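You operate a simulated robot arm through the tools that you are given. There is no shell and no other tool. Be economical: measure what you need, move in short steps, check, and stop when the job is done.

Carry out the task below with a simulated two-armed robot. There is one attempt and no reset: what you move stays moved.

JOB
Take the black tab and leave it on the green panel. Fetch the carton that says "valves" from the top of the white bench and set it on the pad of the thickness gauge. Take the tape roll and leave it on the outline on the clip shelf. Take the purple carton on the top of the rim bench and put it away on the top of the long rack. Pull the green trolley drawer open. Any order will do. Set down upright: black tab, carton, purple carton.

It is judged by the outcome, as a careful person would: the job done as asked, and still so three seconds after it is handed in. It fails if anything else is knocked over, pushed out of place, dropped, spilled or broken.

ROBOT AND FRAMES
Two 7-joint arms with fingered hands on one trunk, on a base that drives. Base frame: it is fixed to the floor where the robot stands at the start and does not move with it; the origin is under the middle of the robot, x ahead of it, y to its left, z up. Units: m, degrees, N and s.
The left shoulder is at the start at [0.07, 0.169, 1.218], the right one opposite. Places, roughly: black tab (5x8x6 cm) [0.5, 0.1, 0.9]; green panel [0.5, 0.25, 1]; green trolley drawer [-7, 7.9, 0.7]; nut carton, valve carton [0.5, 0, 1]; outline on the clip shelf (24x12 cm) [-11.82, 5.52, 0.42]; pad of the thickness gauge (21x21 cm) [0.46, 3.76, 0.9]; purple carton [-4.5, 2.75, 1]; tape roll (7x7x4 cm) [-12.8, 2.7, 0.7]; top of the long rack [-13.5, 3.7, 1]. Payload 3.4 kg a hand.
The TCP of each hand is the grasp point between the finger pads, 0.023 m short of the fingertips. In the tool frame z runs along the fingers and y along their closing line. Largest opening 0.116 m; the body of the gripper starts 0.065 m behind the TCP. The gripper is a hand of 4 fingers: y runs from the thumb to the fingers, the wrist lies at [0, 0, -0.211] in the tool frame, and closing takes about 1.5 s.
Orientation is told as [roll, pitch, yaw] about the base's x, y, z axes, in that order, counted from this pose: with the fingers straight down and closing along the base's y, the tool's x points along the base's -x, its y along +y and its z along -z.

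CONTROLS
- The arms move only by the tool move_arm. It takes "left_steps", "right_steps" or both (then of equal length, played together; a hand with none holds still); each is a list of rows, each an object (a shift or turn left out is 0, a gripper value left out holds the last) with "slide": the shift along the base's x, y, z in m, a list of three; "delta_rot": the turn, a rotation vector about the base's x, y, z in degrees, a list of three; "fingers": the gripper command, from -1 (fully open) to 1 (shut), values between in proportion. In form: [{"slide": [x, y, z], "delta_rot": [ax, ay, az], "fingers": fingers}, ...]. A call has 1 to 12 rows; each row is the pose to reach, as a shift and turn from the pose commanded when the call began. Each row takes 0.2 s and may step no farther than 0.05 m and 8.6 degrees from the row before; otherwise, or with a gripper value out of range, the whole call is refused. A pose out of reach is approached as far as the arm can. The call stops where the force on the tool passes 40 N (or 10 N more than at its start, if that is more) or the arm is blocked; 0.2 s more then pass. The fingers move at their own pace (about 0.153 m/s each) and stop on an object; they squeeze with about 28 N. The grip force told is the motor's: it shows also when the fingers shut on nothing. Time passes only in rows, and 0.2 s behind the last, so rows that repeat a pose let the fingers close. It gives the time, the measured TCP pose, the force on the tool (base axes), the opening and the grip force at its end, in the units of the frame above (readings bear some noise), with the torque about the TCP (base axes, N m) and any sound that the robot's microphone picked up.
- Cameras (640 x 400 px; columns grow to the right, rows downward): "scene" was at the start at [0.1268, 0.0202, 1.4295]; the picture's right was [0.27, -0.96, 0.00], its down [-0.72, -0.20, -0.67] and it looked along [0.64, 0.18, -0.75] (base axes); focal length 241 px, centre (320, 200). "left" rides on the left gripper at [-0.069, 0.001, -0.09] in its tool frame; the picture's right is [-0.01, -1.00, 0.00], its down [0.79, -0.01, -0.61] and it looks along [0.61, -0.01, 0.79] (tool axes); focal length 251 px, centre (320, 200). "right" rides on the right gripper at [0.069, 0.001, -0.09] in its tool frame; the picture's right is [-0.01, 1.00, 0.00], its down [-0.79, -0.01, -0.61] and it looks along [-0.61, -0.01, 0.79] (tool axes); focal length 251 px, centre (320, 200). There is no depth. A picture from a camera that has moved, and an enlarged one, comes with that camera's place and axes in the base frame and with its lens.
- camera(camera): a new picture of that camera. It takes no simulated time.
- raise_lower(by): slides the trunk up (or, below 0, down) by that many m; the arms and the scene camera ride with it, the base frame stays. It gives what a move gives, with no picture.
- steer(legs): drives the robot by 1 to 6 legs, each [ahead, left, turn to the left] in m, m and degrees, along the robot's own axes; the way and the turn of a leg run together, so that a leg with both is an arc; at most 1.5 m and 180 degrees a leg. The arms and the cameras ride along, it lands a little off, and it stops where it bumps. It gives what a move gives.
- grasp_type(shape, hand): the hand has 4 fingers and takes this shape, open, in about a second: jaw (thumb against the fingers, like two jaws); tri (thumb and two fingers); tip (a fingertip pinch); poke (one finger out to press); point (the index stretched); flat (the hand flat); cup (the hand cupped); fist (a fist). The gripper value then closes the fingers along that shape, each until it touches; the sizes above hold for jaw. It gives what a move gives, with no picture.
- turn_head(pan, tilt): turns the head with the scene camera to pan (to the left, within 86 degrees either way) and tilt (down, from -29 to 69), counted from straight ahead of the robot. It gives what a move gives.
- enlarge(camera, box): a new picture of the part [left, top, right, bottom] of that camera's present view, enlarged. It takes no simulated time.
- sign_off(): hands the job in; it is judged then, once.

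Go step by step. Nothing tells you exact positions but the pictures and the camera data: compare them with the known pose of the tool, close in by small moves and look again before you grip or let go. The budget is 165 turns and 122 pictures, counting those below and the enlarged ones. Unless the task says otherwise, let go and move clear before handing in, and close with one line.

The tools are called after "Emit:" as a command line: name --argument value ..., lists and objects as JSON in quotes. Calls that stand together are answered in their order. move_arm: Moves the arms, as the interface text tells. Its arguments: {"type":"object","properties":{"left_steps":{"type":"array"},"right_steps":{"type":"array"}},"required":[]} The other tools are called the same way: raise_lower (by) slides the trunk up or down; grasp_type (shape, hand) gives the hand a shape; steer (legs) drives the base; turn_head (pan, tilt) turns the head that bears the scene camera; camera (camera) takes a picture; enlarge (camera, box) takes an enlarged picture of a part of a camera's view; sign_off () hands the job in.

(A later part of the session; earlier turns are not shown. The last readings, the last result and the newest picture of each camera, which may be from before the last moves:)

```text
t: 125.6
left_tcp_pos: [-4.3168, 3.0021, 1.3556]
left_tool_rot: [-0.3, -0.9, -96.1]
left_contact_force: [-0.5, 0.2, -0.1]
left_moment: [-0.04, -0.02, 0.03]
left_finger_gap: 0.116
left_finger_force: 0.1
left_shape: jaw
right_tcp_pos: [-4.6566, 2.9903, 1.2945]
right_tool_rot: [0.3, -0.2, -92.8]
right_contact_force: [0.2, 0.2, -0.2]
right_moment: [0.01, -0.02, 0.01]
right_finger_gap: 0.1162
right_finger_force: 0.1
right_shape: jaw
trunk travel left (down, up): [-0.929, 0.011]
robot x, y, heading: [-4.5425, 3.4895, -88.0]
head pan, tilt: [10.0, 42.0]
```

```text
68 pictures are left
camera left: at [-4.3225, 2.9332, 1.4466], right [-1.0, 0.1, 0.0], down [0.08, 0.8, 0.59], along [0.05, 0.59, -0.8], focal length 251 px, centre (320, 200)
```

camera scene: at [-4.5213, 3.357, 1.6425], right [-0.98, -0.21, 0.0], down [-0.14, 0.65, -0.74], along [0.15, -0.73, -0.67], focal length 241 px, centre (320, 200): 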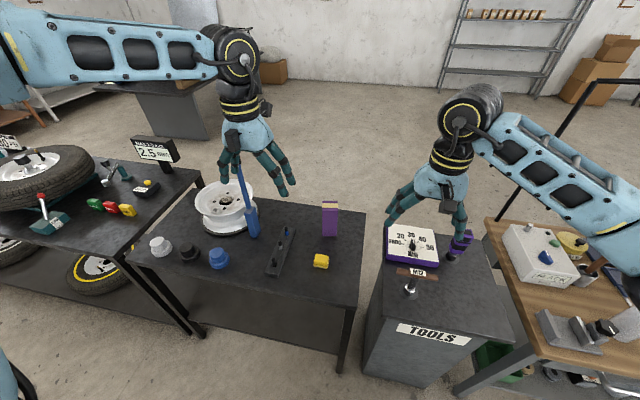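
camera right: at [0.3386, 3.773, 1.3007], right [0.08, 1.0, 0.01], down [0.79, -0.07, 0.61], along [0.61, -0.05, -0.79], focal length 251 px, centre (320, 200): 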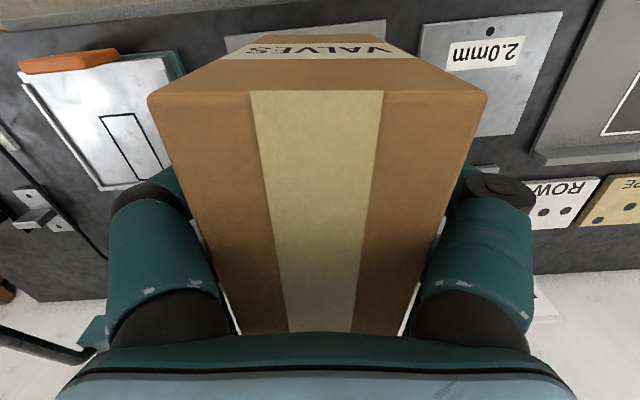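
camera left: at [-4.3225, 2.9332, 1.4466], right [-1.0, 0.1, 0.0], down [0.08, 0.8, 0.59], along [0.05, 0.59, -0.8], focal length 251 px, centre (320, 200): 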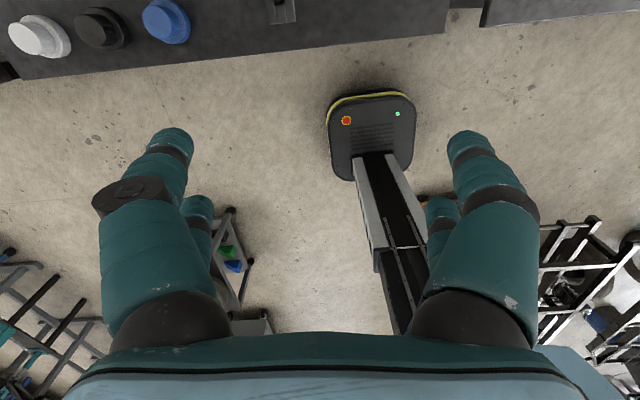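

Emit:
enlarge --camera "scene" --box '[250, 180, 390, 280]'

```text
4.00 times, centred on (320, 230) of scene
camera zoom: at [-4.5213, 3.357, 1.6425], right [-0.98, -0.21, 0.0], down [-0.14, 0.65, -0.74], along [0.15, -0.73, -0.67], focal length 965 px, centre (320, 80)
```

zoom: 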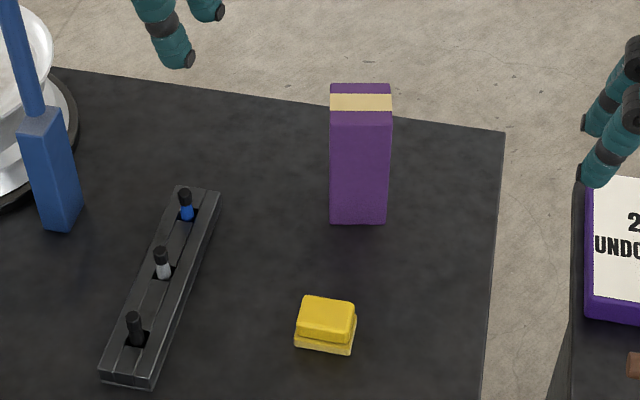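

The base is compact. The carton stands about 16 cm tall at [-4.43, 2.69] and is wide side-on, so I'll grip across its thin side with the right hand turned about 80°. The left hand goes well out to the side, clear of the rod.

Emit:
move_arm --left_steps '[{"slide": [0.02, 0, 0]}, {"slide": [0.04, 0, 0]}, {"slide": [0.06, 0, 0]}, {"slide": [0.08, 0, 0]}, {"slide": [0.1, 0, 0]}, {"slide": [0.12, 0, 0]}, {"slide": [0.14, 0, 0]}, {"slide": [0.16, 0, 0]}, {"slide": [0.18, 0, 0]}, {"slide": [0.2, 0, 0]}]' --right_steps '[{"delta_rot": [0, 0, -7.7]}, {"delta_rot": [0, 0, -15.4]}, {"delta_rot": [0, 0, -23.1]}, {"delta_rot": [0, 0, -30.8]}, {"delta_rot": [0, 0, -38.5]}, {"delta_rot": [0, 0, -46.2]}, {"delta_rot": [0, 0, -53.9]}, {"delta_rot": [0, 0, -61.6]}, {"delta_rot": [0, 0, -69.3]}, {"delta_rot": [0, 0, -77]}]'

```text
t: 127.8
left_tcp_pos: [-4.1183, 3.0029, 1.3564]
left_tool_rot: [-0.3, -0.9, -96.1]
left_contact_force: [-0.6, 0.2, -0.6]
left_moment: [0.02, 0.02, -0.01]
left_finger_gap: 0.116
left_finger_force: 0.2
left_shape: jaw
right_tcp_pos: [-4.7191, 2.8568, 1.2989]
right_tool_rot: [-0.4, 0.8, -162.2]
right_contact_force: [-0.7, -0.2, 1.1]
right_moment: [-0.01, 0.0, 0.02]
right_finger_gap: 0.1159
right_finger_force: 0.0
right_shape: jaw
right hand out of reach, approached as far as the arm can: row 3, 4, 5, 6, 7, 8, 9, 10
trunk travel left (down, up): [-0.929, 0.011]
robot x, y, heading: [-4.541, 3.4887, -87.9]
head pan, tilt: [10.0, 42.0]
```

The rotated right hand settles further out, which suits a larger standoff. I'll drive to put it above the carton.

Emit:
steer --legs '[[0, 0.28, 0], [0.16, 0, 0]]'

Emit:
camera --camera "right"

Emit:
camera --camera "scene"

```text
t: 130.8
left_tcp_pos: [-3.8317, 2.8558, 1.3569]
left_tool_rot: [-0.4, -1.2, -96.0]
left_contact_force: [0.6, 0.3, 0.8]
left_moment: [-0.08, 0.01, 0.01]
left_finger_gap: 0.1161
left_finger_force: 0.1
left_shape: jaw
right_tcp_pos: [-4.4324, 2.7078, 1.3021]
right_tool_rot: [-0.1, 0.7, -162.1]
right_contact_force: [-0.3, 0.2, 1.2]
right_moment: [-0.03, 0.01, -0.03]
right_finger_gap: 0.1159
right_finger_force: 0.1
right_shape: jaw
trunk travel left (down, up): [-0.929, 0.011]
robot x, y, heading: [-4.2583, 3.3392, -88.0]
head pan, tilt: [10.0, 42.0]
```

```text
66 pictures are left
camera right: at [-4.3668, 2.7288, 1.3922], right [0.3, -0.95, 0.0], down [-0.76, -0.24, 0.6], along [-0.57, -0.18, -0.8], focal length 251 px, centre (320, 200)
```

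right: 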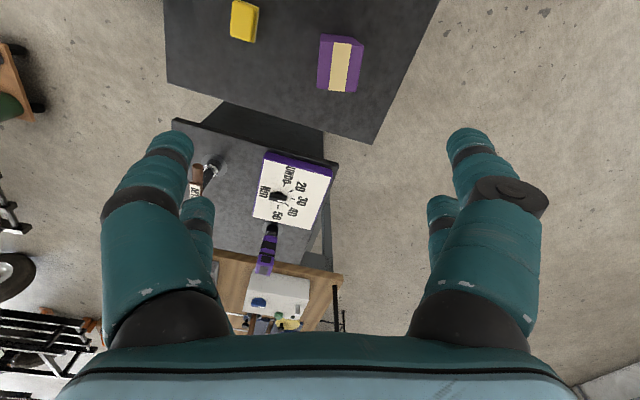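

```text
65 pictures are left
camera scene: at [-4.2366, 3.2106, 1.6428], right [-0.98, -0.21, 0.0], down [-0.14, 0.65, -0.74], along [0.15, -0.73, -0.67], focal length 241 px, centre (320, 200)
```

scene: 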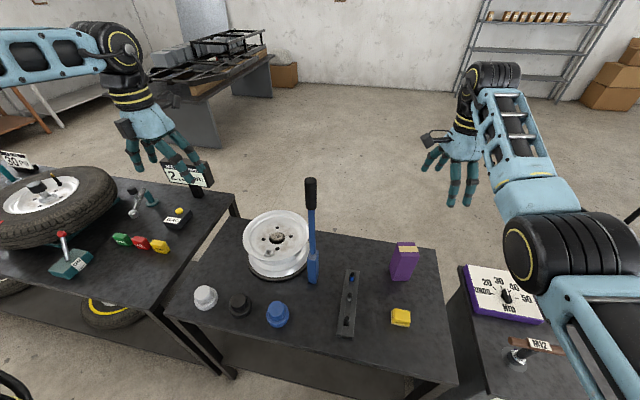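

Two views agree: the carton top centre is at [-4.410, 2.686, 1.01], wide axis about 15°. I'll align, then lower the trunk.

Emit:
move_arm --right_steps '[{"slide": [0.011, -0.011, 0], "delta_rot": [0, 0, -1]}, {"slide": [0.022, -0.022, 0], "delta_rot": [0, 0, -2.5]}]'

Emit:
raise_lower --by -0.2

Emit:
camera --camera "right"

Emit:
camera --camera "scene"

```text
t: 131.4
left_tcp_pos: [-3.831, 2.8548, 1.3568]
left_tool_rot: [-0.3, -1.0, -96.0]
left_contact_force: [0.2, 0.2, -0.9]
left_moment: [-0.03, 0.03, -0.01]
left_finger_gap: 0.1159
left_finger_force: 0.1
left_shape: jaw
right_tcp_pos: [-4.4177, 2.6967, 1.2986]
right_tool_rot: [-0.1, 0.5, -164.5]
right_contact_force: [1.5, 0.4, -0.8]
right_moment: [-0.03, -0.03, 0.0]
right_finger_gap: 0.116
right_finger_force: 0.0
right_shape: jaw
right hand out of reach, approached as far as the arm can: row 2
trunk travel left (down, up): [-0.929, 0.011]
robot x, y, heading: [-4.2586, 3.3372, -88.0]
head pan, tilt: [10.0, 42.0]
```

```text
t: 133.6
left_tcp_pos: [-3.8329, 2.8517, 1.1551]
left_tool_rot: [-0.4, -0.9, -96.0]
left_contact_force: [-0.3, 0.1, 0.0]
left_moment: [-0.02, -0.04, -0.03]
left_finger_gap: 0.1159
left_finger_force: 0.0
left_shape: jaw
right_tcp_pos: [-4.4195, 2.6955, 1.0971]
right_tool_rot: [-0.3, 0.7, -164.6]
right_contact_force: [1.4, -0.7, -0.1]
right_moment: [0.04, 0.01, 0.01]
right_finger_gap: 0.1159
right_finger_force: 0.1
right_shape: jaw
trunk travel left (down, up): [-0.729, 0.211]
robot x, y, heading: [-4.2577, 3.338, -88.1]
head pan, tilt: [10.0, 42.0]
```

```text
64 pictures are left
camera right: at [-4.3525, 2.7128, 1.1881], right [0.26, -0.97, -0.01], down [-0.77, -0.21, 0.6], along [-0.58, -0.15, -0.8], focal length 251 px, centre (320, 200)
```

right: 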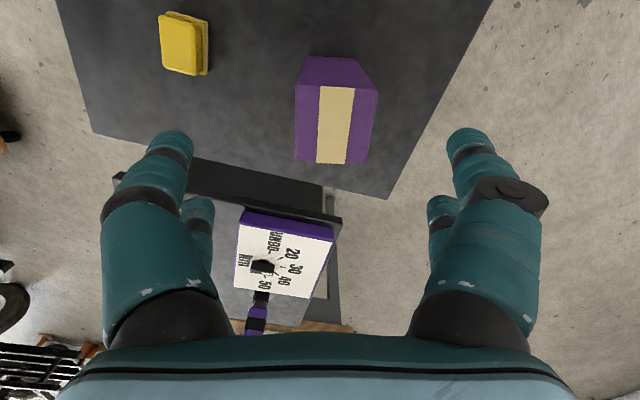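

```text
63 pictures are left
camera scene: at [-4.2376, 3.206, 1.4424], right [-0.98, -0.21, 0.0], down [-0.14, 0.65, -0.74], along [0.15, -0.73, -0.67], focal length 241 px, centre (320, 200)
```

scene: 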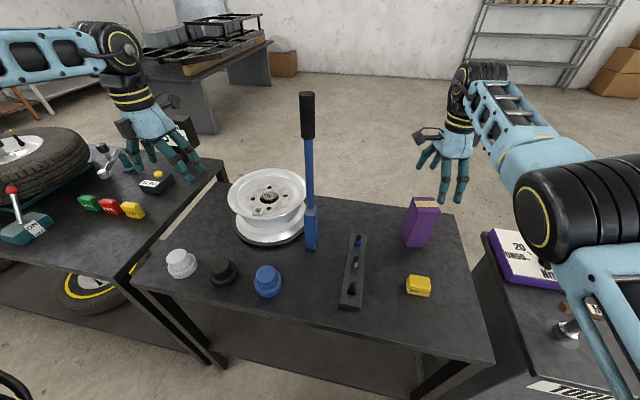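

Emit:
move_arm --right_steps '[{"slide": [0.004, -0.005, 0], "delta_rot": [0, 0, -1.5]}, {"slide": [0.0065, -0.01, 0], "delta_rot": [0, 0, -3]}, {"slide": [0.0065, -0.01, -0.03], "delta_rot": [0, 0, -3]}, {"slide": [0.0065, -0.01, -0.06], "delta_rot": [0, 0, -3]}]'

```text
t: 134.6
left_tcp_pos: [-3.8346, 2.8497, 1.1562]
left_tool_rot: [-0.2, -0.7, -96.1]
left_contact_force: [0.8, -0.1, -0.2]
left_moment: [0.01, 0.06, -0.01]
left_finger_gap: 0.1156
left_finger_force: 0.0
left_shape: jaw
right_tcp_pos: [-4.4303, 2.6882, 1.0558]
right_tool_rot: [-0.4, 0.9, -166.3]
right_contact_force: [1.5, -0.3, -0.8]
right_moment: [-0.03, -0.01, 0.01]
right_finger_gap: 0.116
right_finger_force: 0.1
right_shape: jaw
right hand out of reach, approached as far as the arm can: row 1, 2, 3, 4
trunk travel left (down, up): [-0.729, 0.211]
robot x, y, heading: [-4.2565, 3.3398, -88.0]
head pan, tilt: [10.0, 42.0]
```

The arm is at its limit here, so I'll make the last correction with the base and lower with the trunk.

Emit:
steer --legs '[[0.003, 0.018, 0]]'

Emit:
raise_lower --by -0.04

Emit:
camera --camera "right"

```text
t: 135.3
left_tcp_pos: [-3.8194, 2.8498, 1.1593]
left_tool_rot: [0.1, -0.9, -96.0]
left_contact_force: [0.0, -0.2, -0.5]
left_moment: [-0.01, -0.07, 0.01]
left_finger_gap: 0.1158
left_finger_force: 0.1
left_shape: jaw
right_tcp_pos: [-4.4142, 2.6883, 1.0564]
right_tool_rot: [-0.3, 1.1, -166.2]
right_contact_force: [-0.2, -0.1, 1.0]
right_moment: [-0.02, -0.04, 0.02]
right_finger_gap: 0.1161
right_finger_force: 0.0
right_shape: jaw
trunk travel left (down, up): [-0.729, 0.211]
robot x, y, heading: [-4.2407, 3.338, -88.1]
head pan, tilt: [10.0, 42.0]
```

```text
t: 136.2
left_tcp_pos: [-3.8138, 2.8479, 1.1163]
left_tool_rot: [-0.3, -0.9, -96.0]
left_contact_force: [0.0, -0.3, 0.2]
left_moment: [-0.04, 0.01, 0.0]
left_finger_gap: 0.1158
left_finger_force: 0.1
left_shape: jaw
right_tcp_pos: [-4.4103, 2.688, 1.0167]
right_tool_rot: [-0.3, 0.9, -166.2]
right_contact_force: [0.8, -0.8, 0.0]
right_moment: [0.03, 0.04, -0.02]
right_finger_gap: 0.1157
right_finger_force: 0.0
right_shape: jaw
trunk travel left (down, up): [-0.689, 0.251]
robot x, y, heading: [-4.2404, 3.3364, -88.2]
head pan, tilt: [10.0, 42.0]
```

```text
62 pictures are left
camera right: at [-4.3447, 2.7033, 1.1074], right [0.23, -0.97, -0.01], down [-0.78, -0.19, 0.6], along [-0.58, -0.13, -0.8], focal length 251 px, centre (320, 200)
```

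right: 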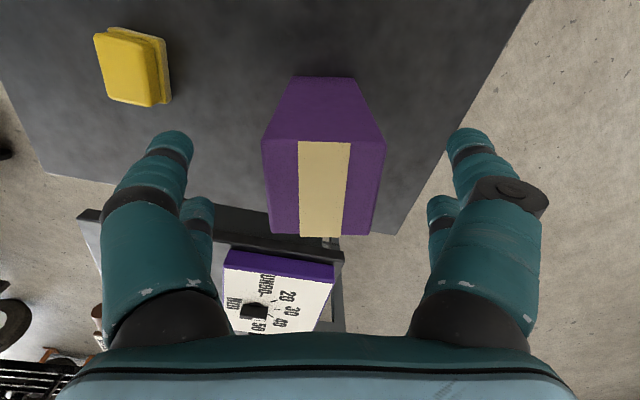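

The carton is well centred. I'll lower another 5 cm and grip.

Emit:
raise_lower --by -0.05

Emit:
move_arm --right_steps '[{"fingers": 1}, {}, {}, {}, {}, {}, {}]'

Emit:
camera --camera "right"

```text
t: 137.1
left_tcp_pos: [-3.8155, 2.8495, 1.0667]
left_tool_rot: [-0.2, -0.8, -96.0]
left_contact_force: [-0.2, 0.0, 0.3]
left_moment: [-0.02, 0.01, 0.0]
left_finger_gap: 0.1161
left_finger_force: 0.1
left_shape: jaw
right_tcp_pos: [-4.4121, 2.6864, 0.9661]
right_tool_rot: [-0.3, 0.8, -166.2]
right_contact_force: [0.5, -0.1, 0.7]
right_moment: [0.02, 0.04, 0.02]
right_finger_gap: 0.1158
right_finger_force: 0.1
right_shape: jaw
trunk travel left (down, up): [-0.639, 0.301]
robot x, y, heading: [-4.2432, 3.3389, -88.0]
head pan, tilt: [10.0, 42.0]
```

```text
t: 138.7
left_tcp_pos: [-3.815, 2.8483, 1.0656]
left_tool_rot: [-0.2, -0.8, -96.0]
left_contact_force: [-0.2, 0.9, 0.3]
left_moment: [0.01, 0.01, -0.01]
left_finger_gap: 0.1159
left_finger_force: 0.1
left_shape: jaw
right_tcp_pos: [-4.411, 2.687, 0.9657]
right_tool_rot: [-0.5, 0.9, -166.1]
right_contact_force: [-0.6, 0.2, 0.6]
right_moment: [0.01, -0.02, -0.03]
right_finger_gap: 0.0519
right_finger_force: 27.8
right_shape: jaw
trunk travel left (down, up): [-0.639, 0.301]
robot x, y, heading: [-4.2403, 3.3379, -88.2]
head pan, tilt: [10.0, 42.0]
```

```text
61 pictures are left
camera right: at [-4.3454, 2.703, 1.0572], right [0.23, -0.97, -0.01], down [-0.78, -0.19, 0.59], along [-0.58, -0.13, -0.8], focal length 251 px, centre (320, 200)
```

right: 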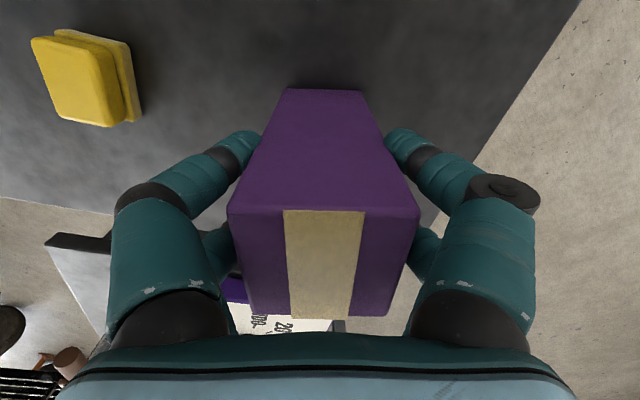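

Gripped. I'll lift with the trunk and back away from the bench.

Emit:
raise_lower --by 0.28

Emit:
steer --legs '[[-0.25, 0, 0]]'

Emit:
turn_head --pan -60 --tilt 20

Emit:
camera --camera "scene"

Emit:
camera --camera "right"

```text
t: 141.5
left_tcp_pos: [-3.8151, 2.8473, 1.3461]
left_tool_rot: [-0.3, -0.8, -95.9]
left_contact_force: [0.2, -0.2, -0.5]
left_moment: [0.02, 0.01, 0.0]
left_finger_gap: 0.1159
left_finger_force: 0.1
left_shape: jaw
right_tcp_pos: [-4.4114, 2.6874, 1.2455]
right_tool_rot: [-0.4, 0.9, -166.2]
right_contact_force: [-0.5, 0.0, -2.3]
right_moment: [0.02, -0.01, 0.02]
right_finger_gap: 0.0521
right_finger_force: 28.0
right_shape: jaw
trunk travel left (down, up): [-0.919, 0.021]
robot x, y, heading: [-4.2411, 3.3357, -88.1]
head pan, tilt: [10.0, 42.0]
```

```text
t: 143.3
left_tcp_pos: [-3.824, 3.0936, 1.3446]
left_tool_rot: [-0.3, -0.6, -96.2]
left_contact_force: [-0.5, -0.1, -0.5]
left_moment: [0.01, 0.01, 0.02]
left_finger_gap: 0.1159
left_finger_force: 0.2
left_shape: jaw
right_tcp_pos: [-4.4206, 2.9338, 1.2435]
right_tool_rot: [-0.7, 0.8, -166.2]
right_contact_force: [0.7, 0.0, -2.2]
right_moment: [0.04, 0.01, 0.02]
right_finger_gap: 0.052
right_finger_force: 28.1
right_shape: jaw
trunk travel left (down, up): [-0.919, 0.021]
robot x, y, heading: [-4.2526, 3.587, -88.2]
head pan, tilt: [10.0, 42.0]
```

```text
t: 144.7
left_tcp_pos: [-3.823, 3.0974, 1.3458]
left_tool_rot: [-0.3, -0.8, -96.1]
left_contact_force: [0.2, 0.5, 0.5]
left_moment: [0.01, 0.0, -0.06]
left_finger_gap: 0.1161
left_finger_force: 0.1
left_shape: jaw
right_tcp_pos: [-4.4212, 2.9364, 1.2448]
right_tool_rot: [-0.4, 1.0, -166.3]
right_contact_force: [-0.1, -0.6, -2.5]
right_moment: [0.03, -0.08, 0.01]
right_finger_gap: 0.0521
right_finger_force: 27.9
right_shape: jaw
trunk travel left (down, up): [-0.919, 0.021]
robot x, y, heading: [-4.2485, 3.5848, -88.2]
head pan, tilt: [-60.0, 20.0]
```

```text
60 pictures are left
camera scene: at [-4.3243, 3.485, 1.6667], right [-0.53, 0.85, 0.0], down [0.29, 0.18, -0.94], along [-0.8, -0.5, -0.34], focal length 241 px, centre (320, 200)
```

scene: 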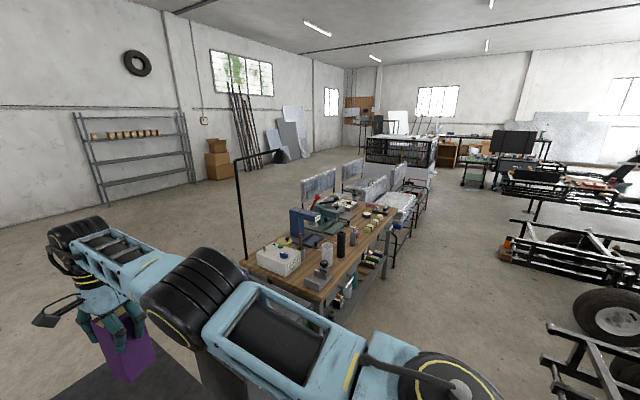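

```text
59 pictures are left
camera right: at [-4.3546, 2.9522, 1.3368], right [0.23, -0.97, -0.01], down [-0.78, -0.19, 0.59], along [-0.58, -0.13, -0.8], focal length 251 px, centre (320, 200)
```

right: 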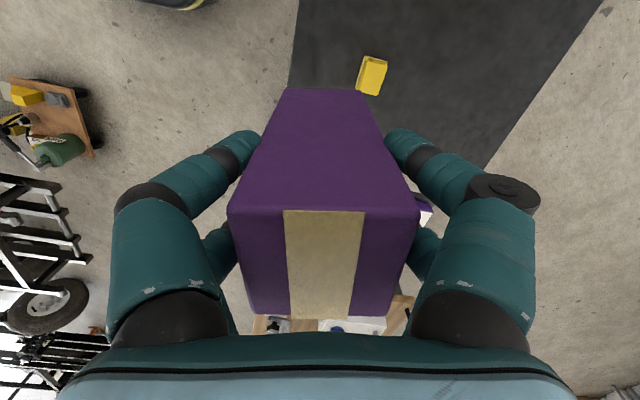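

I'll turn to face west down the aisle and look ahead.

Emit:
steer --legs '[[0, 0, -91.8]]'

Emit:
turn_head --pan 0 --tilt 15

Emit:
camera --camera "scene"

```text
t: 149.0
left_tcp_pos: [-4.7488, 3.1767, 1.3466]
left_tool_rot: [-0.3, -0.8, 172.3]
left_contact_force: [0.3, -0.1, -0.5]
left_moment: [0.0, 0.02, -0.01]
left_finger_gap: 0.1161
left_finger_force: 0.1
left_shape: jaw
right_tcp_pos: [-4.8914, 3.7779, 1.2464]
right_tool_rot: [-0.4, 0.7, 102.1]
right_contact_force: [0.2, 0.0, -1.0]
right_moment: [-0.05, 0.0, -0.02]
right_finger_gap: 0.0518
right_finger_force: 27.4
right_shape: jaw
trunk travel left (down, up): [-0.919, 0.021]
robot x, y, heading: [-4.2477, 3.5867, -179.7]
head pan, tilt: [-60.0, 20.0]
```

```text
t: 150.3
left_tcp_pos: [-4.7494, 3.1772, 1.3464]
left_tool_rot: [-0.3, -0.8, 172.2]
left_contact_force: [0.2, 0.1, 0.6]
left_moment: [0.01, 0.03, -0.01]
left_finger_gap: 0.1159
left_finger_force: 0.1
left_shape: jaw
right_tcp_pos: [-4.8926, 3.778, 1.2464]
right_tool_rot: [-0.5, 1.0, 102.0]
right_contact_force: [-0.1, -0.1, -2.6]
right_moment: [-0.01, -0.02, 0.02]
right_finger_gap: 0.0517
right_finger_force: 28.7
right_shape: jaw
trunk travel left (down, up): [-0.919, 0.021]
robot x, y, heading: [-4.2458, 3.588, -179.6]
head pan, tilt: [0.0, 15.0]
```

```text
58 pictures are left
camera scene: at [-4.3911, 3.5848, 1.6748], right [0.0, 1.0, 0.0], down [0.26, 0.0, -0.97], along [-0.97, 0.0, -0.26], focal length 241 px, centre (320, 200)
```

scene: 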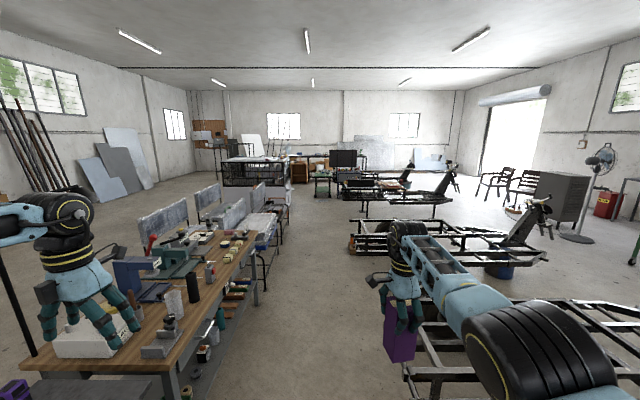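

The aisle continues between the workbench (edge y≈3.05) and the frames (y>3.95). I'll drive on at y≈3.5.

Emit:
steer --legs '[[1.5, 0.07, -0.4], [1.5, 0, 0], [1.2, 0, 0]]'

Emit:
camera --camera "scene"

```text
refused: leg 1 is longer than a leg can be; nothing moved
```

```text
57 pictures are left
camera scene: at [-4.3911, 3.5848, 1.6748], right [0.0, 1.0, 0.0], down [0.26, 0.0, -0.97], along [-0.97, 0.0, -0.26], focal length 241 px, centre (320, 200)
```

scene: 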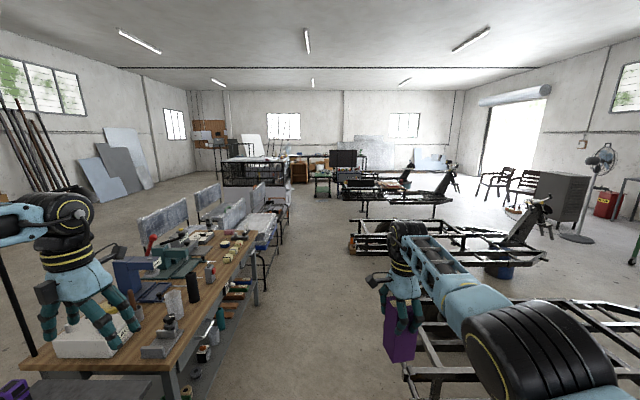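

Emit:
steer --legs '[[1.4, 0.07, -0.4], [1.5, 0, 0], [1.3, 0, 0]]'

Emit:
camera --camera "scene"

```text
t: 170.5
left_tcp_pos: [-8.9572, 3.1944, 1.3458]
left_tool_rot: [-0.2, -0.8, 170.8]
left_contact_force: [-0.1, 0.9, -0.2]
left_moment: [0.0, -0.03, 0.02]
left_finger_gap: 0.1162
left_finger_force: 0.0
left_shape: jaw
right_tcp_pos: [-9.0862, 3.7988, 1.2465]
right_tool_rot: [-0.3, 0.9, 100.6]
right_contact_force: [-0.8, 0.2, -2.0]
right_moment: [-0.02, 0.0, -0.02]
right_finger_gap: 0.0517
right_finger_force: 28.1
right_shape: jaw
trunk travel left (down, up): [-0.919, 0.021]
robot x, y, heading: [-8.445, 3.5925, 178.8]
head pan, tilt: [0.0, 15.0]
```

```text
56 pictures are left
camera scene: at [-8.5888, 3.5934, 1.675], right [0.02, 1.0, 0.0], down [0.26, -0.01, -0.97], along [-0.97, 0.02, -0.26], focal length 241 px, centre (320, 200)
```

scene: 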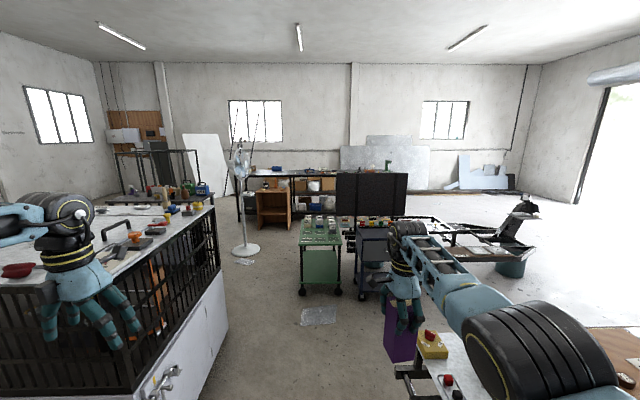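

Emit:
enlarge --camera "scene" --box '[200, 130, 420, 310]'

```text
2.22 times, centred on (310, 220) of scene
camera zoom: at [-8.5888, 3.5934, 1.675], right [0.02, 1.0, 0.0], down [0.26, -0.01, -0.97], along [-0.97, 0.02, -0.26], focal length 536 px, centre (342, 156)
```

zoom: 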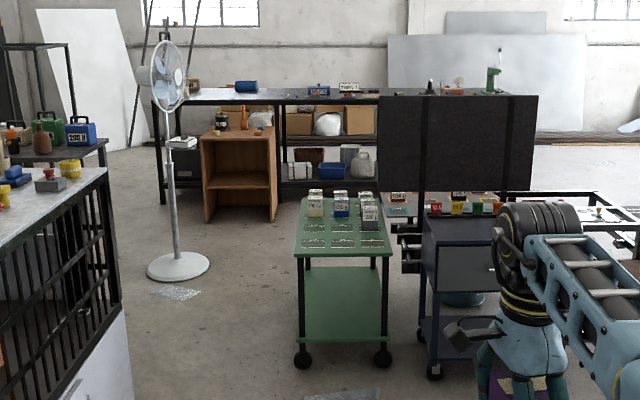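

The tape roll sits on the wooden cabinet near [-12.9, 2.9], with the long rack behind it. The gap between the green cart (y>3.42) and the cage bench/fan (y<2.76) is narrow, so I'll turn and go through backwards with the arms trailing.

Emit:
steer --legs '[[0, 0, -89], [0, 0, -90], [-0.8, -0.25, 0], [-0.8, -0.2, 0]]'

Emit:
turn_head --pan 86 --tilt 45

Emit:
camera --camera "scene"

Emit:
camera --camera "left"

```text
t: 186.6
left_tcp_pos: [-9.547, 3.5526, 1.3455]
left_tool_rot: [-0.3, -0.8, -8.0]
left_contact_force: [0.3, -0.3, 0.4]
left_moment: [0.01, 0.0, 0.02]
left_finger_gap: 0.1159
left_finger_force: 0.1
left_shape: jaw
right_tcp_pos: [-9.4073, 2.9506, 1.2459]
right_tool_rot: [-0.4, 0.9, -78.2]
right_contact_force: [0.2, -0.1, -1.8]
right_moment: [0.06, 0.03, 0.01]
right_finger_gap: 0.0507
right_finger_force: 28.0
right_shape: jaw
trunk travel left (down, up): [-0.919, 0.021]
robot x, y, heading: [-10.0525, 3.1493, -0.2]
head pan, tilt: [0.0, 15.0]
```

```text
t: 188.2
left_tcp_pos: [-9.5488, 3.5526, 1.3459]
left_tool_rot: [-0.3, -0.8, -8.2]
left_contact_force: [0.4, 1.2, -0.2]
left_moment: [0.01, 0.01, 0.01]
left_finger_gap: 0.116
left_finger_force: 0.1
left_shape: jaw
right_tcp_pos: [-9.4088, 2.9508, 1.2464]
right_tool_rot: [-0.4, 0.9, -78.3]
right_contact_force: [0.2, -0.6, -2.5]
right_moment: [0.03, 0.04, -0.05]
right_finger_gap: 0.0505
right_finger_force: 28.2
right_shape: jaw
trunk travel left (down, up): [-0.919, 0.021]
robot x, y, heading: [-10.0476, 3.1458, -0.2]
head pan, tilt: [85.9, 45.0]
```

```text
54 pictures are left
camera scene: at [-9.9943, 3.2262, 1.6281], right [1.0, -0.07, 0.0], down [-0.05, -0.7, -0.71], along [0.05, 0.71, -0.71], focal length 241 px, centre (320, 200)
```

scene: 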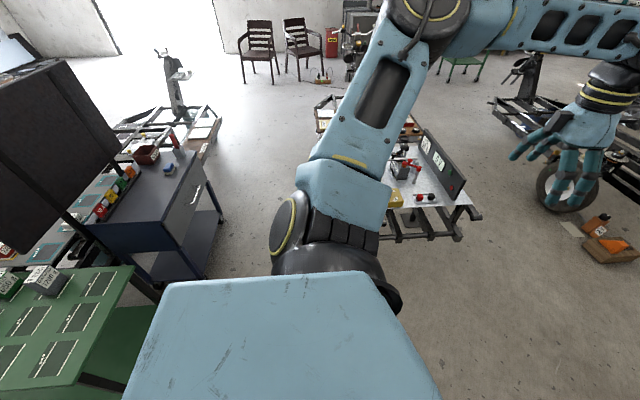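

```text
53 pictures are left
camera left: at [-9.481, 3.5427, 1.437], right [-0.13, -0.99, 0.0], down [-0.8, 0.11, 0.59], along [-0.59, 0.08, -0.8], focal length 251 px, centre (320, 200)
```

left: 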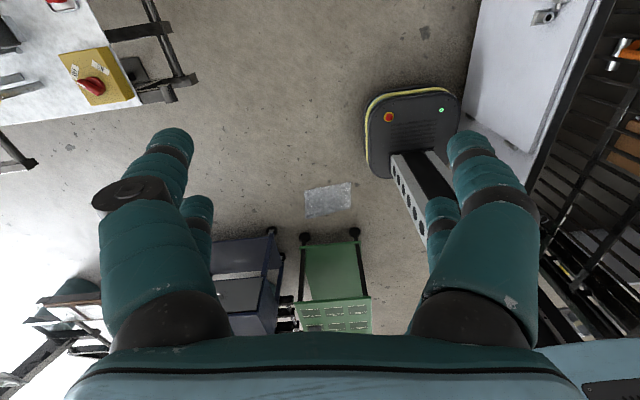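

Gap confirmed at y 2.74–3.41. I'll centre on it, back through, then go diagonally clear of the fan and the black panel.

Emit:
steer --legs '[[0, -0.06, 0.2], [-0.75, 0, 0], [-0.72, 0, 0], [-0.4, 0.13, 0], [-0.4, 0.25, 0]]'

Emit:
camera --camera "scene"

Emit:
camera --camera "left"

```text
t: 189.2
left_tcp_pos: [-9.5518, 3.5134, 1.3455]
left_tool_rot: [-0.2, -0.9, -7.7]
left_contact_force: [-0.5, -0.5, 0.4]
left_moment: [0.02, 0.0, 0.0]
left_finger_gap: 0.1158
left_finger_force: 0.0
left_shape: jaw
right_tcp_pos: [-9.4076, 2.912, 1.2442]
right_tool_rot: [-0.5, 0.9, -77.7]
right_contact_force: [0.2, -0.6, -2.3]
right_moment: [0.07, 0.03, 0.01]
right_finger_gap: 0.0507
right_finger_force: 28.5
right_shape: jaw
trunk travel left (down, up): [-0.919, 0.021]
robot x, y, heading: [-10.0497, 3.1053, 0.3]
head pan, tilt: [85.9, 45.0]
stopped in leg 1: the robot was blocked; the commanded pose is now the measured one
```

```text
52 pictures are left
camera scene: at [-9.9955, 3.1816, 1.6281], right [1.0, -0.06, 0.0], down [-0.05, -0.7, -0.71], along [0.04, 0.71, -0.71], focal length 241 px, centre (320, 200)
```

scene: 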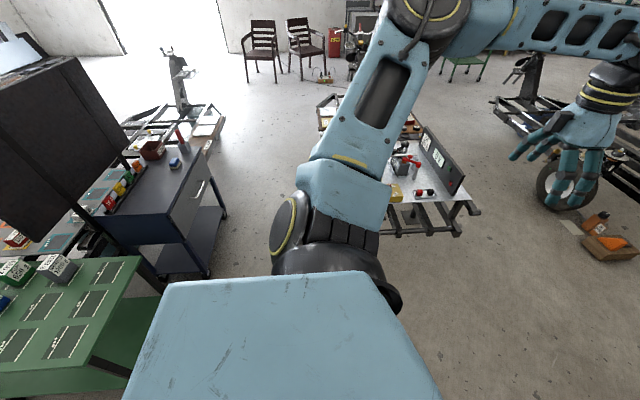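

```text
51 pictures are left
camera left: at [-9.4853, 3.5032, 1.4368], right [-0.12, -0.99, 0.0], down [-0.8, 0.1, 0.6], along [-0.59, 0.07, -0.8], focal length 251 px, centre (320, 200)
```

left: 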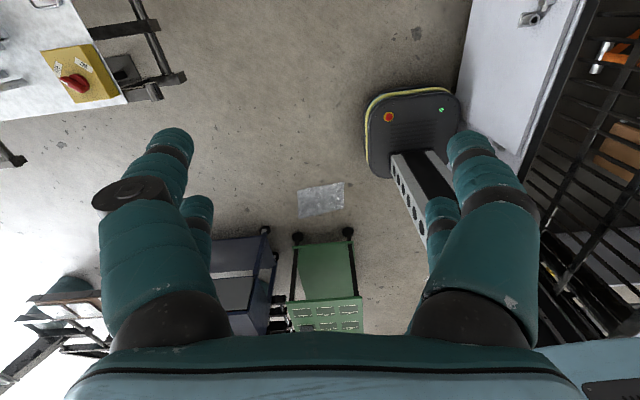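

I bumped lightly into the white cabinet: the base edge is at y≈2.87 there. I'll shift back to y≈3.16, which splits the gap, and continue backwards slowly.

Emit:
steer --legs '[[0, 0.055, -0.3]]'

Emit:
steer --legs '[[-0.65, 0, 0]]'

Emit:
camera --camera "left"

```text
t: 190.2
left_tcp_pos: [-9.5513, 3.5514, 1.3505]
left_tool_rot: [0.3, -0.8, -8.1]
left_contact_force: [0.3, -0.8, 0.2]
left_moment: [0.06, 0.0, 0.0]
left_finger_gap: 0.1159
left_finger_force: 0.1
left_shape: jaw
right_tcp_pos: [-9.4095, 2.9515, 1.2438]
right_tool_rot: [-0.3, 1.4, -78.1]
right_contact_force: [0.3, -0.3, -1.6]
right_moment: [0.06, 0.0, -0.01]
right_finger_gap: 0.0509
right_finger_force: 28.2
right_shape: jaw
trunk travel left (down, up): [-0.919, 0.021]
robot x, y, heading: [-10.0538, 3.1563, 0.0]
head pan, tilt: [85.9, 45.0]
```

```text
t: 193.8
left_tcp_pos: [-10.1915, 3.5641, 1.3447]
left_tool_rot: [-0.2, -0.8, -8.0]
left_contact_force: [0.1, 0.5, -0.2]
left_moment: [-0.03, 0.05, 0.0]
left_finger_gap: 0.116
left_finger_force: 0.1
left_shape: jaw
right_tcp_pos: [-10.05, 2.9624, 1.2445]
right_tool_rot: [-0.5, 1.0, -78.2]
right_contact_force: [-0.7, -0.2, -2.3]
right_moment: [0.03, 0.05, -0.02]
right_finger_gap: 0.0508
right_finger_force: 27.8
right_shape: jaw
trunk travel left (down, up): [-0.919, 0.021]
robot x, y, heading: [-10.6924, 3.1574, 0.1]
head pan, tilt: [85.9, 45.0]
```

```text
50 pictures are left
camera left: at [-10.1234, 3.5546, 1.4361], right [-0.13, -0.99, 0.0], down [-0.8, 0.11, 0.6], along [-0.59, 0.07, -0.8], focal length 251 px, centre (320, 200)
```

left: 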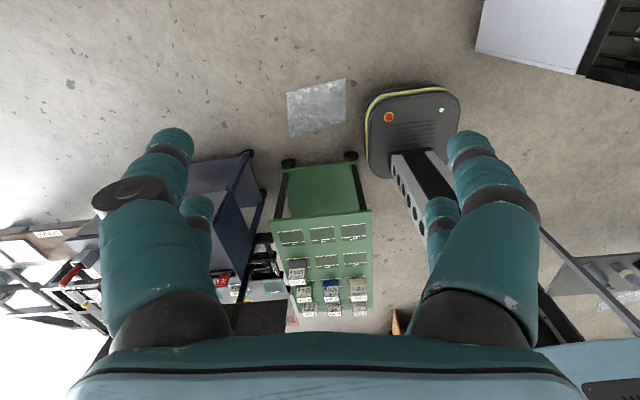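

The white cabinet is behind me now. I'll shift slightly right and pass the cart, which ends at about x -11.31.

Emit:
steer --legs '[[0, -0.06, -0.1], [-0.88, 0, 0]]'

Emit:
steer --legs '[[-0.25, 0.2, 0], [-0.3, 0.3, 0]]'

Emit:
turn_head --pan 80 --tilt 25

Emit:
camera --camera "scene"

Emit:
camera --camera "left"

```text
t: 198.9
left_tcp_pos: [-11.0576, 3.5048, 1.3453]
left_tool_rot: [-0.4, -0.9, -8.5]
left_contact_force: [-0.6, 0.7, 0.1]
left_moment: [-0.01, -0.01, 0.0]
left_finger_gap: 0.1161
left_finger_force: 0.1
left_shape: jaw
right_tcp_pos: [-10.9223, 2.9015, 1.245]
right_tool_rot: [-0.5, 1.0, -78.7]
right_contact_force: [0.3, -0.1, -2.2]
right_moment: [0.02, 0.01, 0.01]
right_finger_gap: 0.0508
right_finger_force: 28.1
right_shape: jaw
trunk travel left (down, up): [-0.919, 0.021]
robot x, y, heading: [-11.5667, 3.0989, -0.3]
head pan, tilt: [85.9, 45.0]
```

```text
t: 203.3
left_tcp_pos: [-11.6025, 4.0093, 1.3467]
left_tool_rot: [-0.1, -0.6, -8.5]
left_contact_force: [-0.4, -0.1, 0.7]
left_moment: [0.01, -0.03, 0.02]
left_finger_gap: 0.1159
left_finger_force: 0.0
left_shape: jaw
right_tcp_pos: [-11.4658, 3.4051, 1.244]
right_tool_rot: [-0.5, 1.0, -78.7]
right_contact_force: [0.2, 0.0, -1.4]
right_moment: [0.02, -0.01, 0.0]
right_finger_gap: 0.0507
right_finger_force: 28.2
right_shape: jaw
trunk travel left (down, up): [-0.919, 0.021]
robot x, y, heading: [-12.1094, 3.6073, -0.7]
head pan, tilt: [85.9, 45.0]
```

```text
t: 204.1
left_tcp_pos: [-11.6052, 4.0094, 1.3464]
left_tool_rot: [-0.4, -0.8, -8.5]
left_contact_force: [0.5, 0.4, -0.2]
left_moment: [0.02, 0.05, -0.01]
left_finger_gap: 0.1159
left_finger_force: 0.0
left_shape: jaw
right_tcp_pos: [-11.4689, 3.4075, 1.2452]
right_tool_rot: [-0.5, 0.8, -78.7]
right_contact_force: [-0.3, 0.0, -2.2]
right_moment: [0.03, -0.03, 0.01]
right_finger_gap: 0.0505
right_finger_force: 28.1
right_shape: jaw
trunk travel left (down, up): [-0.919, 0.021]
robot x, y, heading: [-12.1121, 3.6078, -0.2]
head pan, tilt: [80.0, 25.0]
```

```text
49 pictures are left
camera scene: at [-12.042, 3.6962, 1.6586], right [0.98, -0.18, 0.0], down [-0.08, -0.42, -0.91], along [0.16, 0.89, -0.42], focal length 241 px, centre (320, 200)
```

scene: 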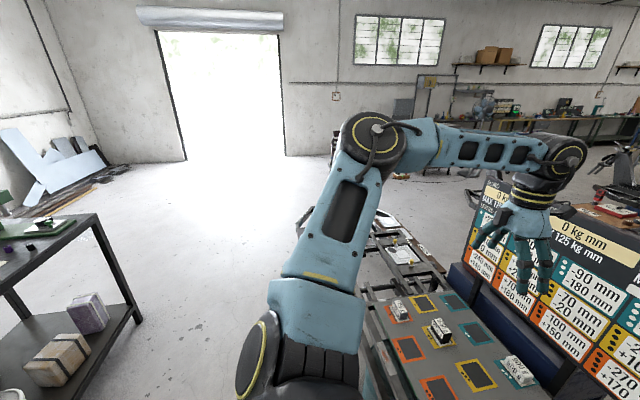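

```text
48 pictures are left
camera left: at [-11.5372, 4.0, 1.4369], right [-0.14, -0.99, 0.0], down [-0.8, 0.11, 0.6], along [-0.59, 0.08, -0.8], focal length 251 px, centre (320, 200)
```

left: 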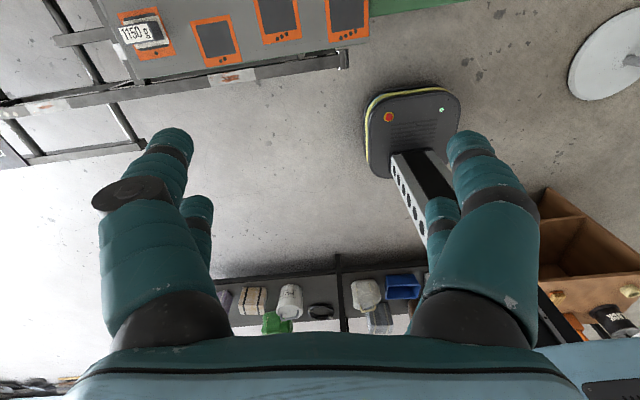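

I'm past the obstacles. I'll turn left to face the long rack and look.

Emit:
steer --legs '[[0, 0, 90], [0, 0, 90.2]]'

Emit:
turn_head --pan 0 --tilt 30

Emit:
camera --camera "scene"

```text
t: 212.2
left_tcp_pos: [-12.6131, 3.1999, 1.3463]
left_tool_rot: [-0.2, -0.8, 171.8]
left_contact_force: [0.0, 0.4, 1.5]
left_moment: [-0.01, 0.03, -0.04]
left_finger_gap: 0.1162
left_finger_force: 0.1
left_shape: jaw
right_tcp_pos: [-12.7542, 3.8022, 1.2445]
right_tool_rot: [-0.5, 0.9, 101.7]
right_contact_force: [-0.2, -0.6, -1.8]
right_moment: [0.01, -0.02, 0.0]
right_finger_gap: 0.0497
right_finger_force: 27.9
right_shape: jaw
trunk travel left (down, up): [-0.919, 0.021]
robot x, y, heading: [-12.1105, 3.6081, 179.8]
head pan, tilt: [80.0, 25.0]
```

```text
t: 213.7
left_tcp_pos: [-12.6131, 3.2008, 1.3448]
left_tool_rot: [-0.3, -0.8, 171.8]
left_contact_force: [-0.3, -0.5, 0.9]
left_moment: [0.04, 0.0, 0.0]
left_finger_gap: 0.1161
left_finger_force: 0.1
left_shape: jaw
right_tcp_pos: [-12.7533, 3.8027, 1.2453]
right_tool_rot: [-0.5, 0.9, 101.7]
right_contact_force: [-0.3, 0.3, -1.7]
right_moment: [-0.04, -0.03, 0.03]
right_finger_gap: 0.0497
right_finger_force: 28.3
right_shape: jaw
trunk travel left (down, up): [-0.919, 0.021]
robot x, y, heading: [-12.1089, 3.6084, 179.9]
head pan, tilt: [0.0, 30.0]
```

```text
47 pictures are left
camera scene: at [-12.2504, 3.6056, 1.6506], right [0.0, 1.0, 0.0], down [0.5, 0.0, -0.87], along [-0.87, 0.0, -0.5], focal length 241 px, centre (320, 200)
```

scene: 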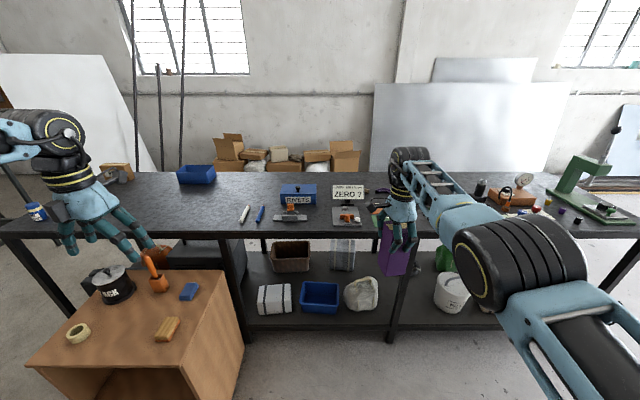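

Emit:
enlarge --camera "scene" --box '[240, 140, 560, 340]'

Emit:
camera --camera "right"

```text
2.00 times, centred on (400, 240) of scene
camera zoom: at [-12.2504, 3.6056, 1.6506], right [0.0, 1.0, 0.0], down [0.5, 0.0, -0.87], along [-0.87, 0.0, -0.5], focal length 482 px, centre (160, 120)
```

zoom: 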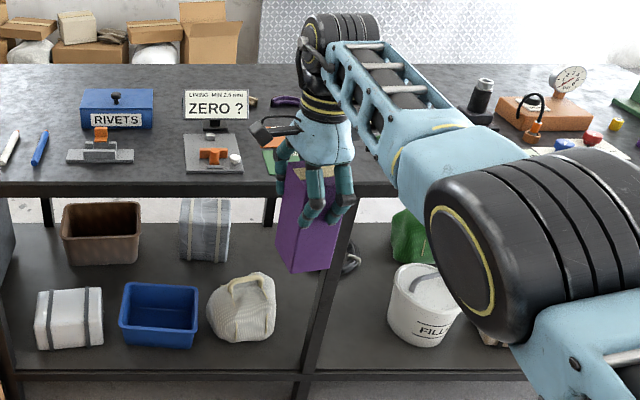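

```text
45 pictures are left
camera right: at [-12.7403, 3.7366, 1.3362], right [-0.98, -0.19, -0.01], down [-0.16, 0.79, 0.59], along [-0.11, 0.58, -0.8], focal length 251 px, centre (320, 200)
```

right: 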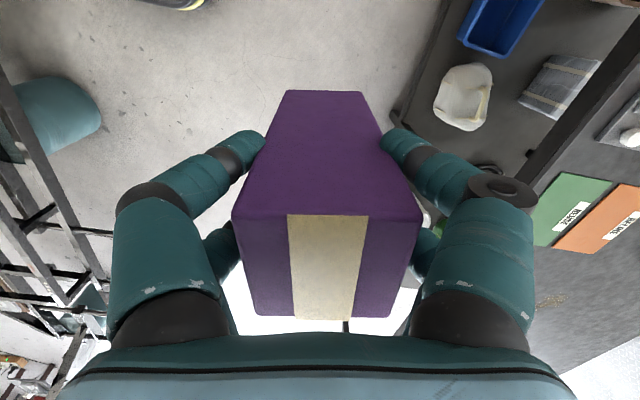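

There's open space on the rack top around [-13.33, 4.20], to the right of the green and orange sheets. I'll bring the carton there.

Emit:
steer --legs '[[0, -0.4, 0], [0.575, 0, 0]]'

Emit:
turn_head --pan -15 --tilt 40

Emit:
camera --camera "scene"

Emit:
camera --camera "right"

```text
t: 219.1
left_tcp_pos: [-13.1875, 3.5881, 1.3475]
left_tool_rot: [-0.3, -0.9, 172.5]
left_contact_force: [0.2, -0.6, -0.1]
left_moment: [0.0, 0.05, 0.02]
left_finger_gap: 0.1162
left_finger_force: 0.1
left_shape: jaw
right_tcp_pos: [-13.3329, 4.1883, 1.247]
right_tool_rot: [-0.4, 0.8, 102.3]
right_contact_force: [0.4, 0.5, -2.2]
right_moment: [0.0, 0.0, -0.03]
right_finger_gap: 0.0499
right_finger_force: 28.0
right_shape: jaw
trunk travel left (down, up): [-0.919, 0.021]
robot x, y, heading: [-12.6918, 3.9966, -179.5]
head pan, tilt: [0.0, 30.0]
```

```text
t: 219.8
left_tcp_pos: [-13.1874, 3.5877, 1.3466]
left_tool_rot: [-0.2, -0.7, 172.5]
left_contact_force: [-0.2, 0.6, -0.3]
left_moment: [0.02, -0.02, 0.01]
left_finger_gap: 0.1161
left_finger_force: 0.0
left_shape: jaw
right_tcp_pos: [-13.3342, 4.1886, 1.2454]
right_tool_rot: [-0.5, 0.9, 102.2]
right_contact_force: [-0.5, 0.8, -1.8]
right_moment: [-0.01, -0.03, 0.01]
right_finger_gap: 0.0497
right_finger_force: 28.3
right_shape: jaw
trunk travel left (down, up): [-0.919, 0.021]
robot x, y, heading: [-12.6882, 3.9998, -179.5]
head pan, tilt: [-15.0, 40.0]
```

```text
44 pictures are left
camera scene: at [-12.8217, 4.0191, 1.6353], right [0.25, 0.97, 0.0], down [0.62, -0.16, -0.77], along [-0.74, 0.19, -0.64], focal length 241 px, centre (320, 200)
```

scene: 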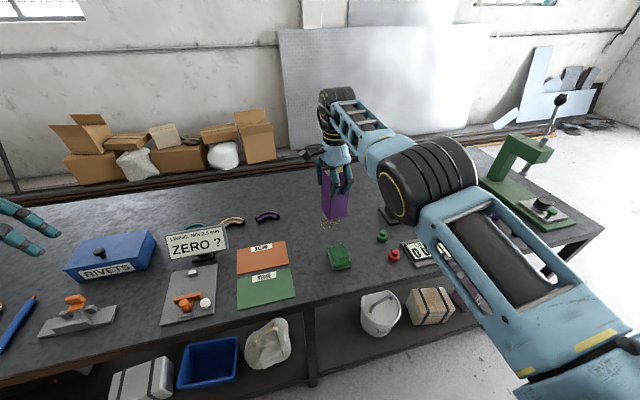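

```text
43 pictures are left
camera right: at [-13.3211, 4.1232, 1.3362], right [-0.98, -0.2, -0.01], down [-0.17, 0.79, 0.59], along [-0.11, 0.58, -0.8], focal length 251 px, centre (320, 200)
```

right: 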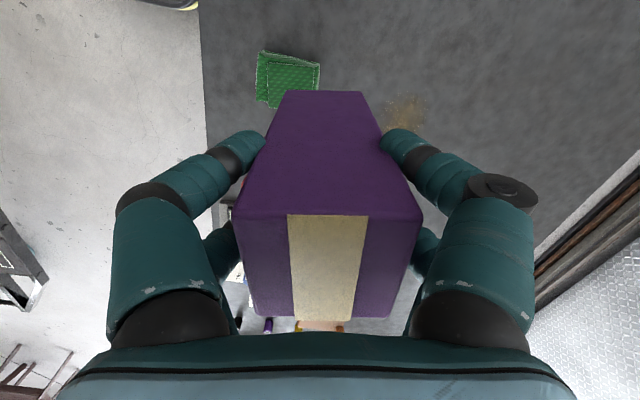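

A green cloth is under the carton here. A free spot is [-13.44, 4.115], between the orange sheet and the cloth, so I'll shift there and lower part way.

Emit:
steer --legs '[[0.106, 0.073, 0]]'

Emit:
raise_lower --by -0.16

Emit:
camera --camera "scene"

Emit:
camera --camera "right"

```text
t: 221.1
left_tcp_pos: [-13.2905, 3.5169, 1.3475]
left_tool_rot: [-0.1, -1.1, 172.5]
left_contact_force: [-0.4, 0.6, -0.3]
left_moment: [-0.05, 0.03, -0.02]
left_finger_gap: 0.1162
left_finger_force: 0.1
left_shape: jaw
right_tcp_pos: [-13.4351, 4.1168, 1.2473]
right_tool_rot: [-0.3, 0.9, 102.3]
right_contact_force: [-0.6, -0.1, -1.2]
right_moment: [0.0, 0.03, -0.01]
right_finger_gap: 0.0498
right_finger_force: 28.4
right_shape: jaw
trunk travel left (down, up): [-0.919, 0.021]
robot x, y, heading: [-12.7929, 3.925, -179.5]
head pan, tilt: [-15.0, 40.0]
```

```text
t: 222.9
left_tcp_pos: [-13.292, 3.5143, 1.1867]
left_tool_rot: [-0.1, -0.8, 172.5]
left_contact_force: [-0.1, 0.1, 0.4]
left_moment: [-0.03, -0.03, -0.01]
left_finger_gap: 0.116
left_finger_force: 0.0
left_shape: jaw
right_tcp_pos: [-13.4386, 4.1156, 1.0848]
right_tool_rot: [-0.6, 0.9, 102.3]
right_contact_force: [0.2, -0.5, -1.7]
right_moment: [-0.03, -0.03, 0.0]
right_finger_gap: 0.0498
right_finger_force: 28.4
right_shape: jaw
trunk travel left (down, up): [-0.759, 0.181]
robot x, y, heading: [-12.7924, 3.9266, -179.7]
head pan, tilt: [-15.0, 40.0]
```

```text
42 pictures are left
camera scene: at [-12.9257, 3.9455, 1.4754], right [0.25, 0.97, 0.0], down [0.62, -0.16, -0.77], along [-0.74, 0.19, -0.64], focal length 241 px, centre (320, 200)
```

scene: 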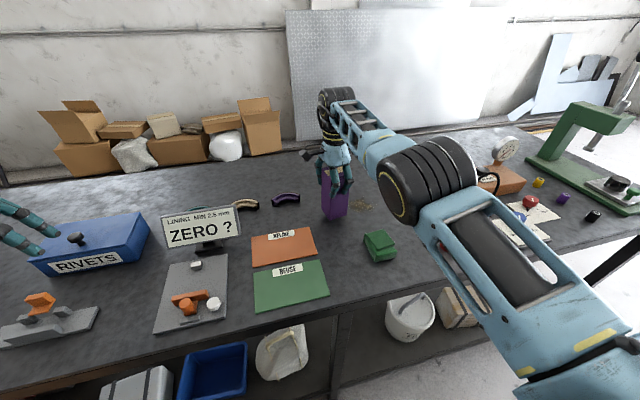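

```text
41 pictures are left
camera right: at [-13.4252, 4.0497, 1.1765], right [-0.98, -0.2, -0.01], down [-0.17, 0.79, 0.59], along [-0.11, 0.58, -0.8], focal length 251 px, centre (320, 200)
```

right: 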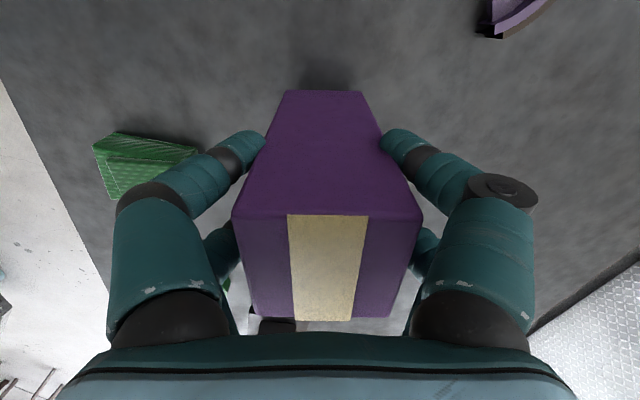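

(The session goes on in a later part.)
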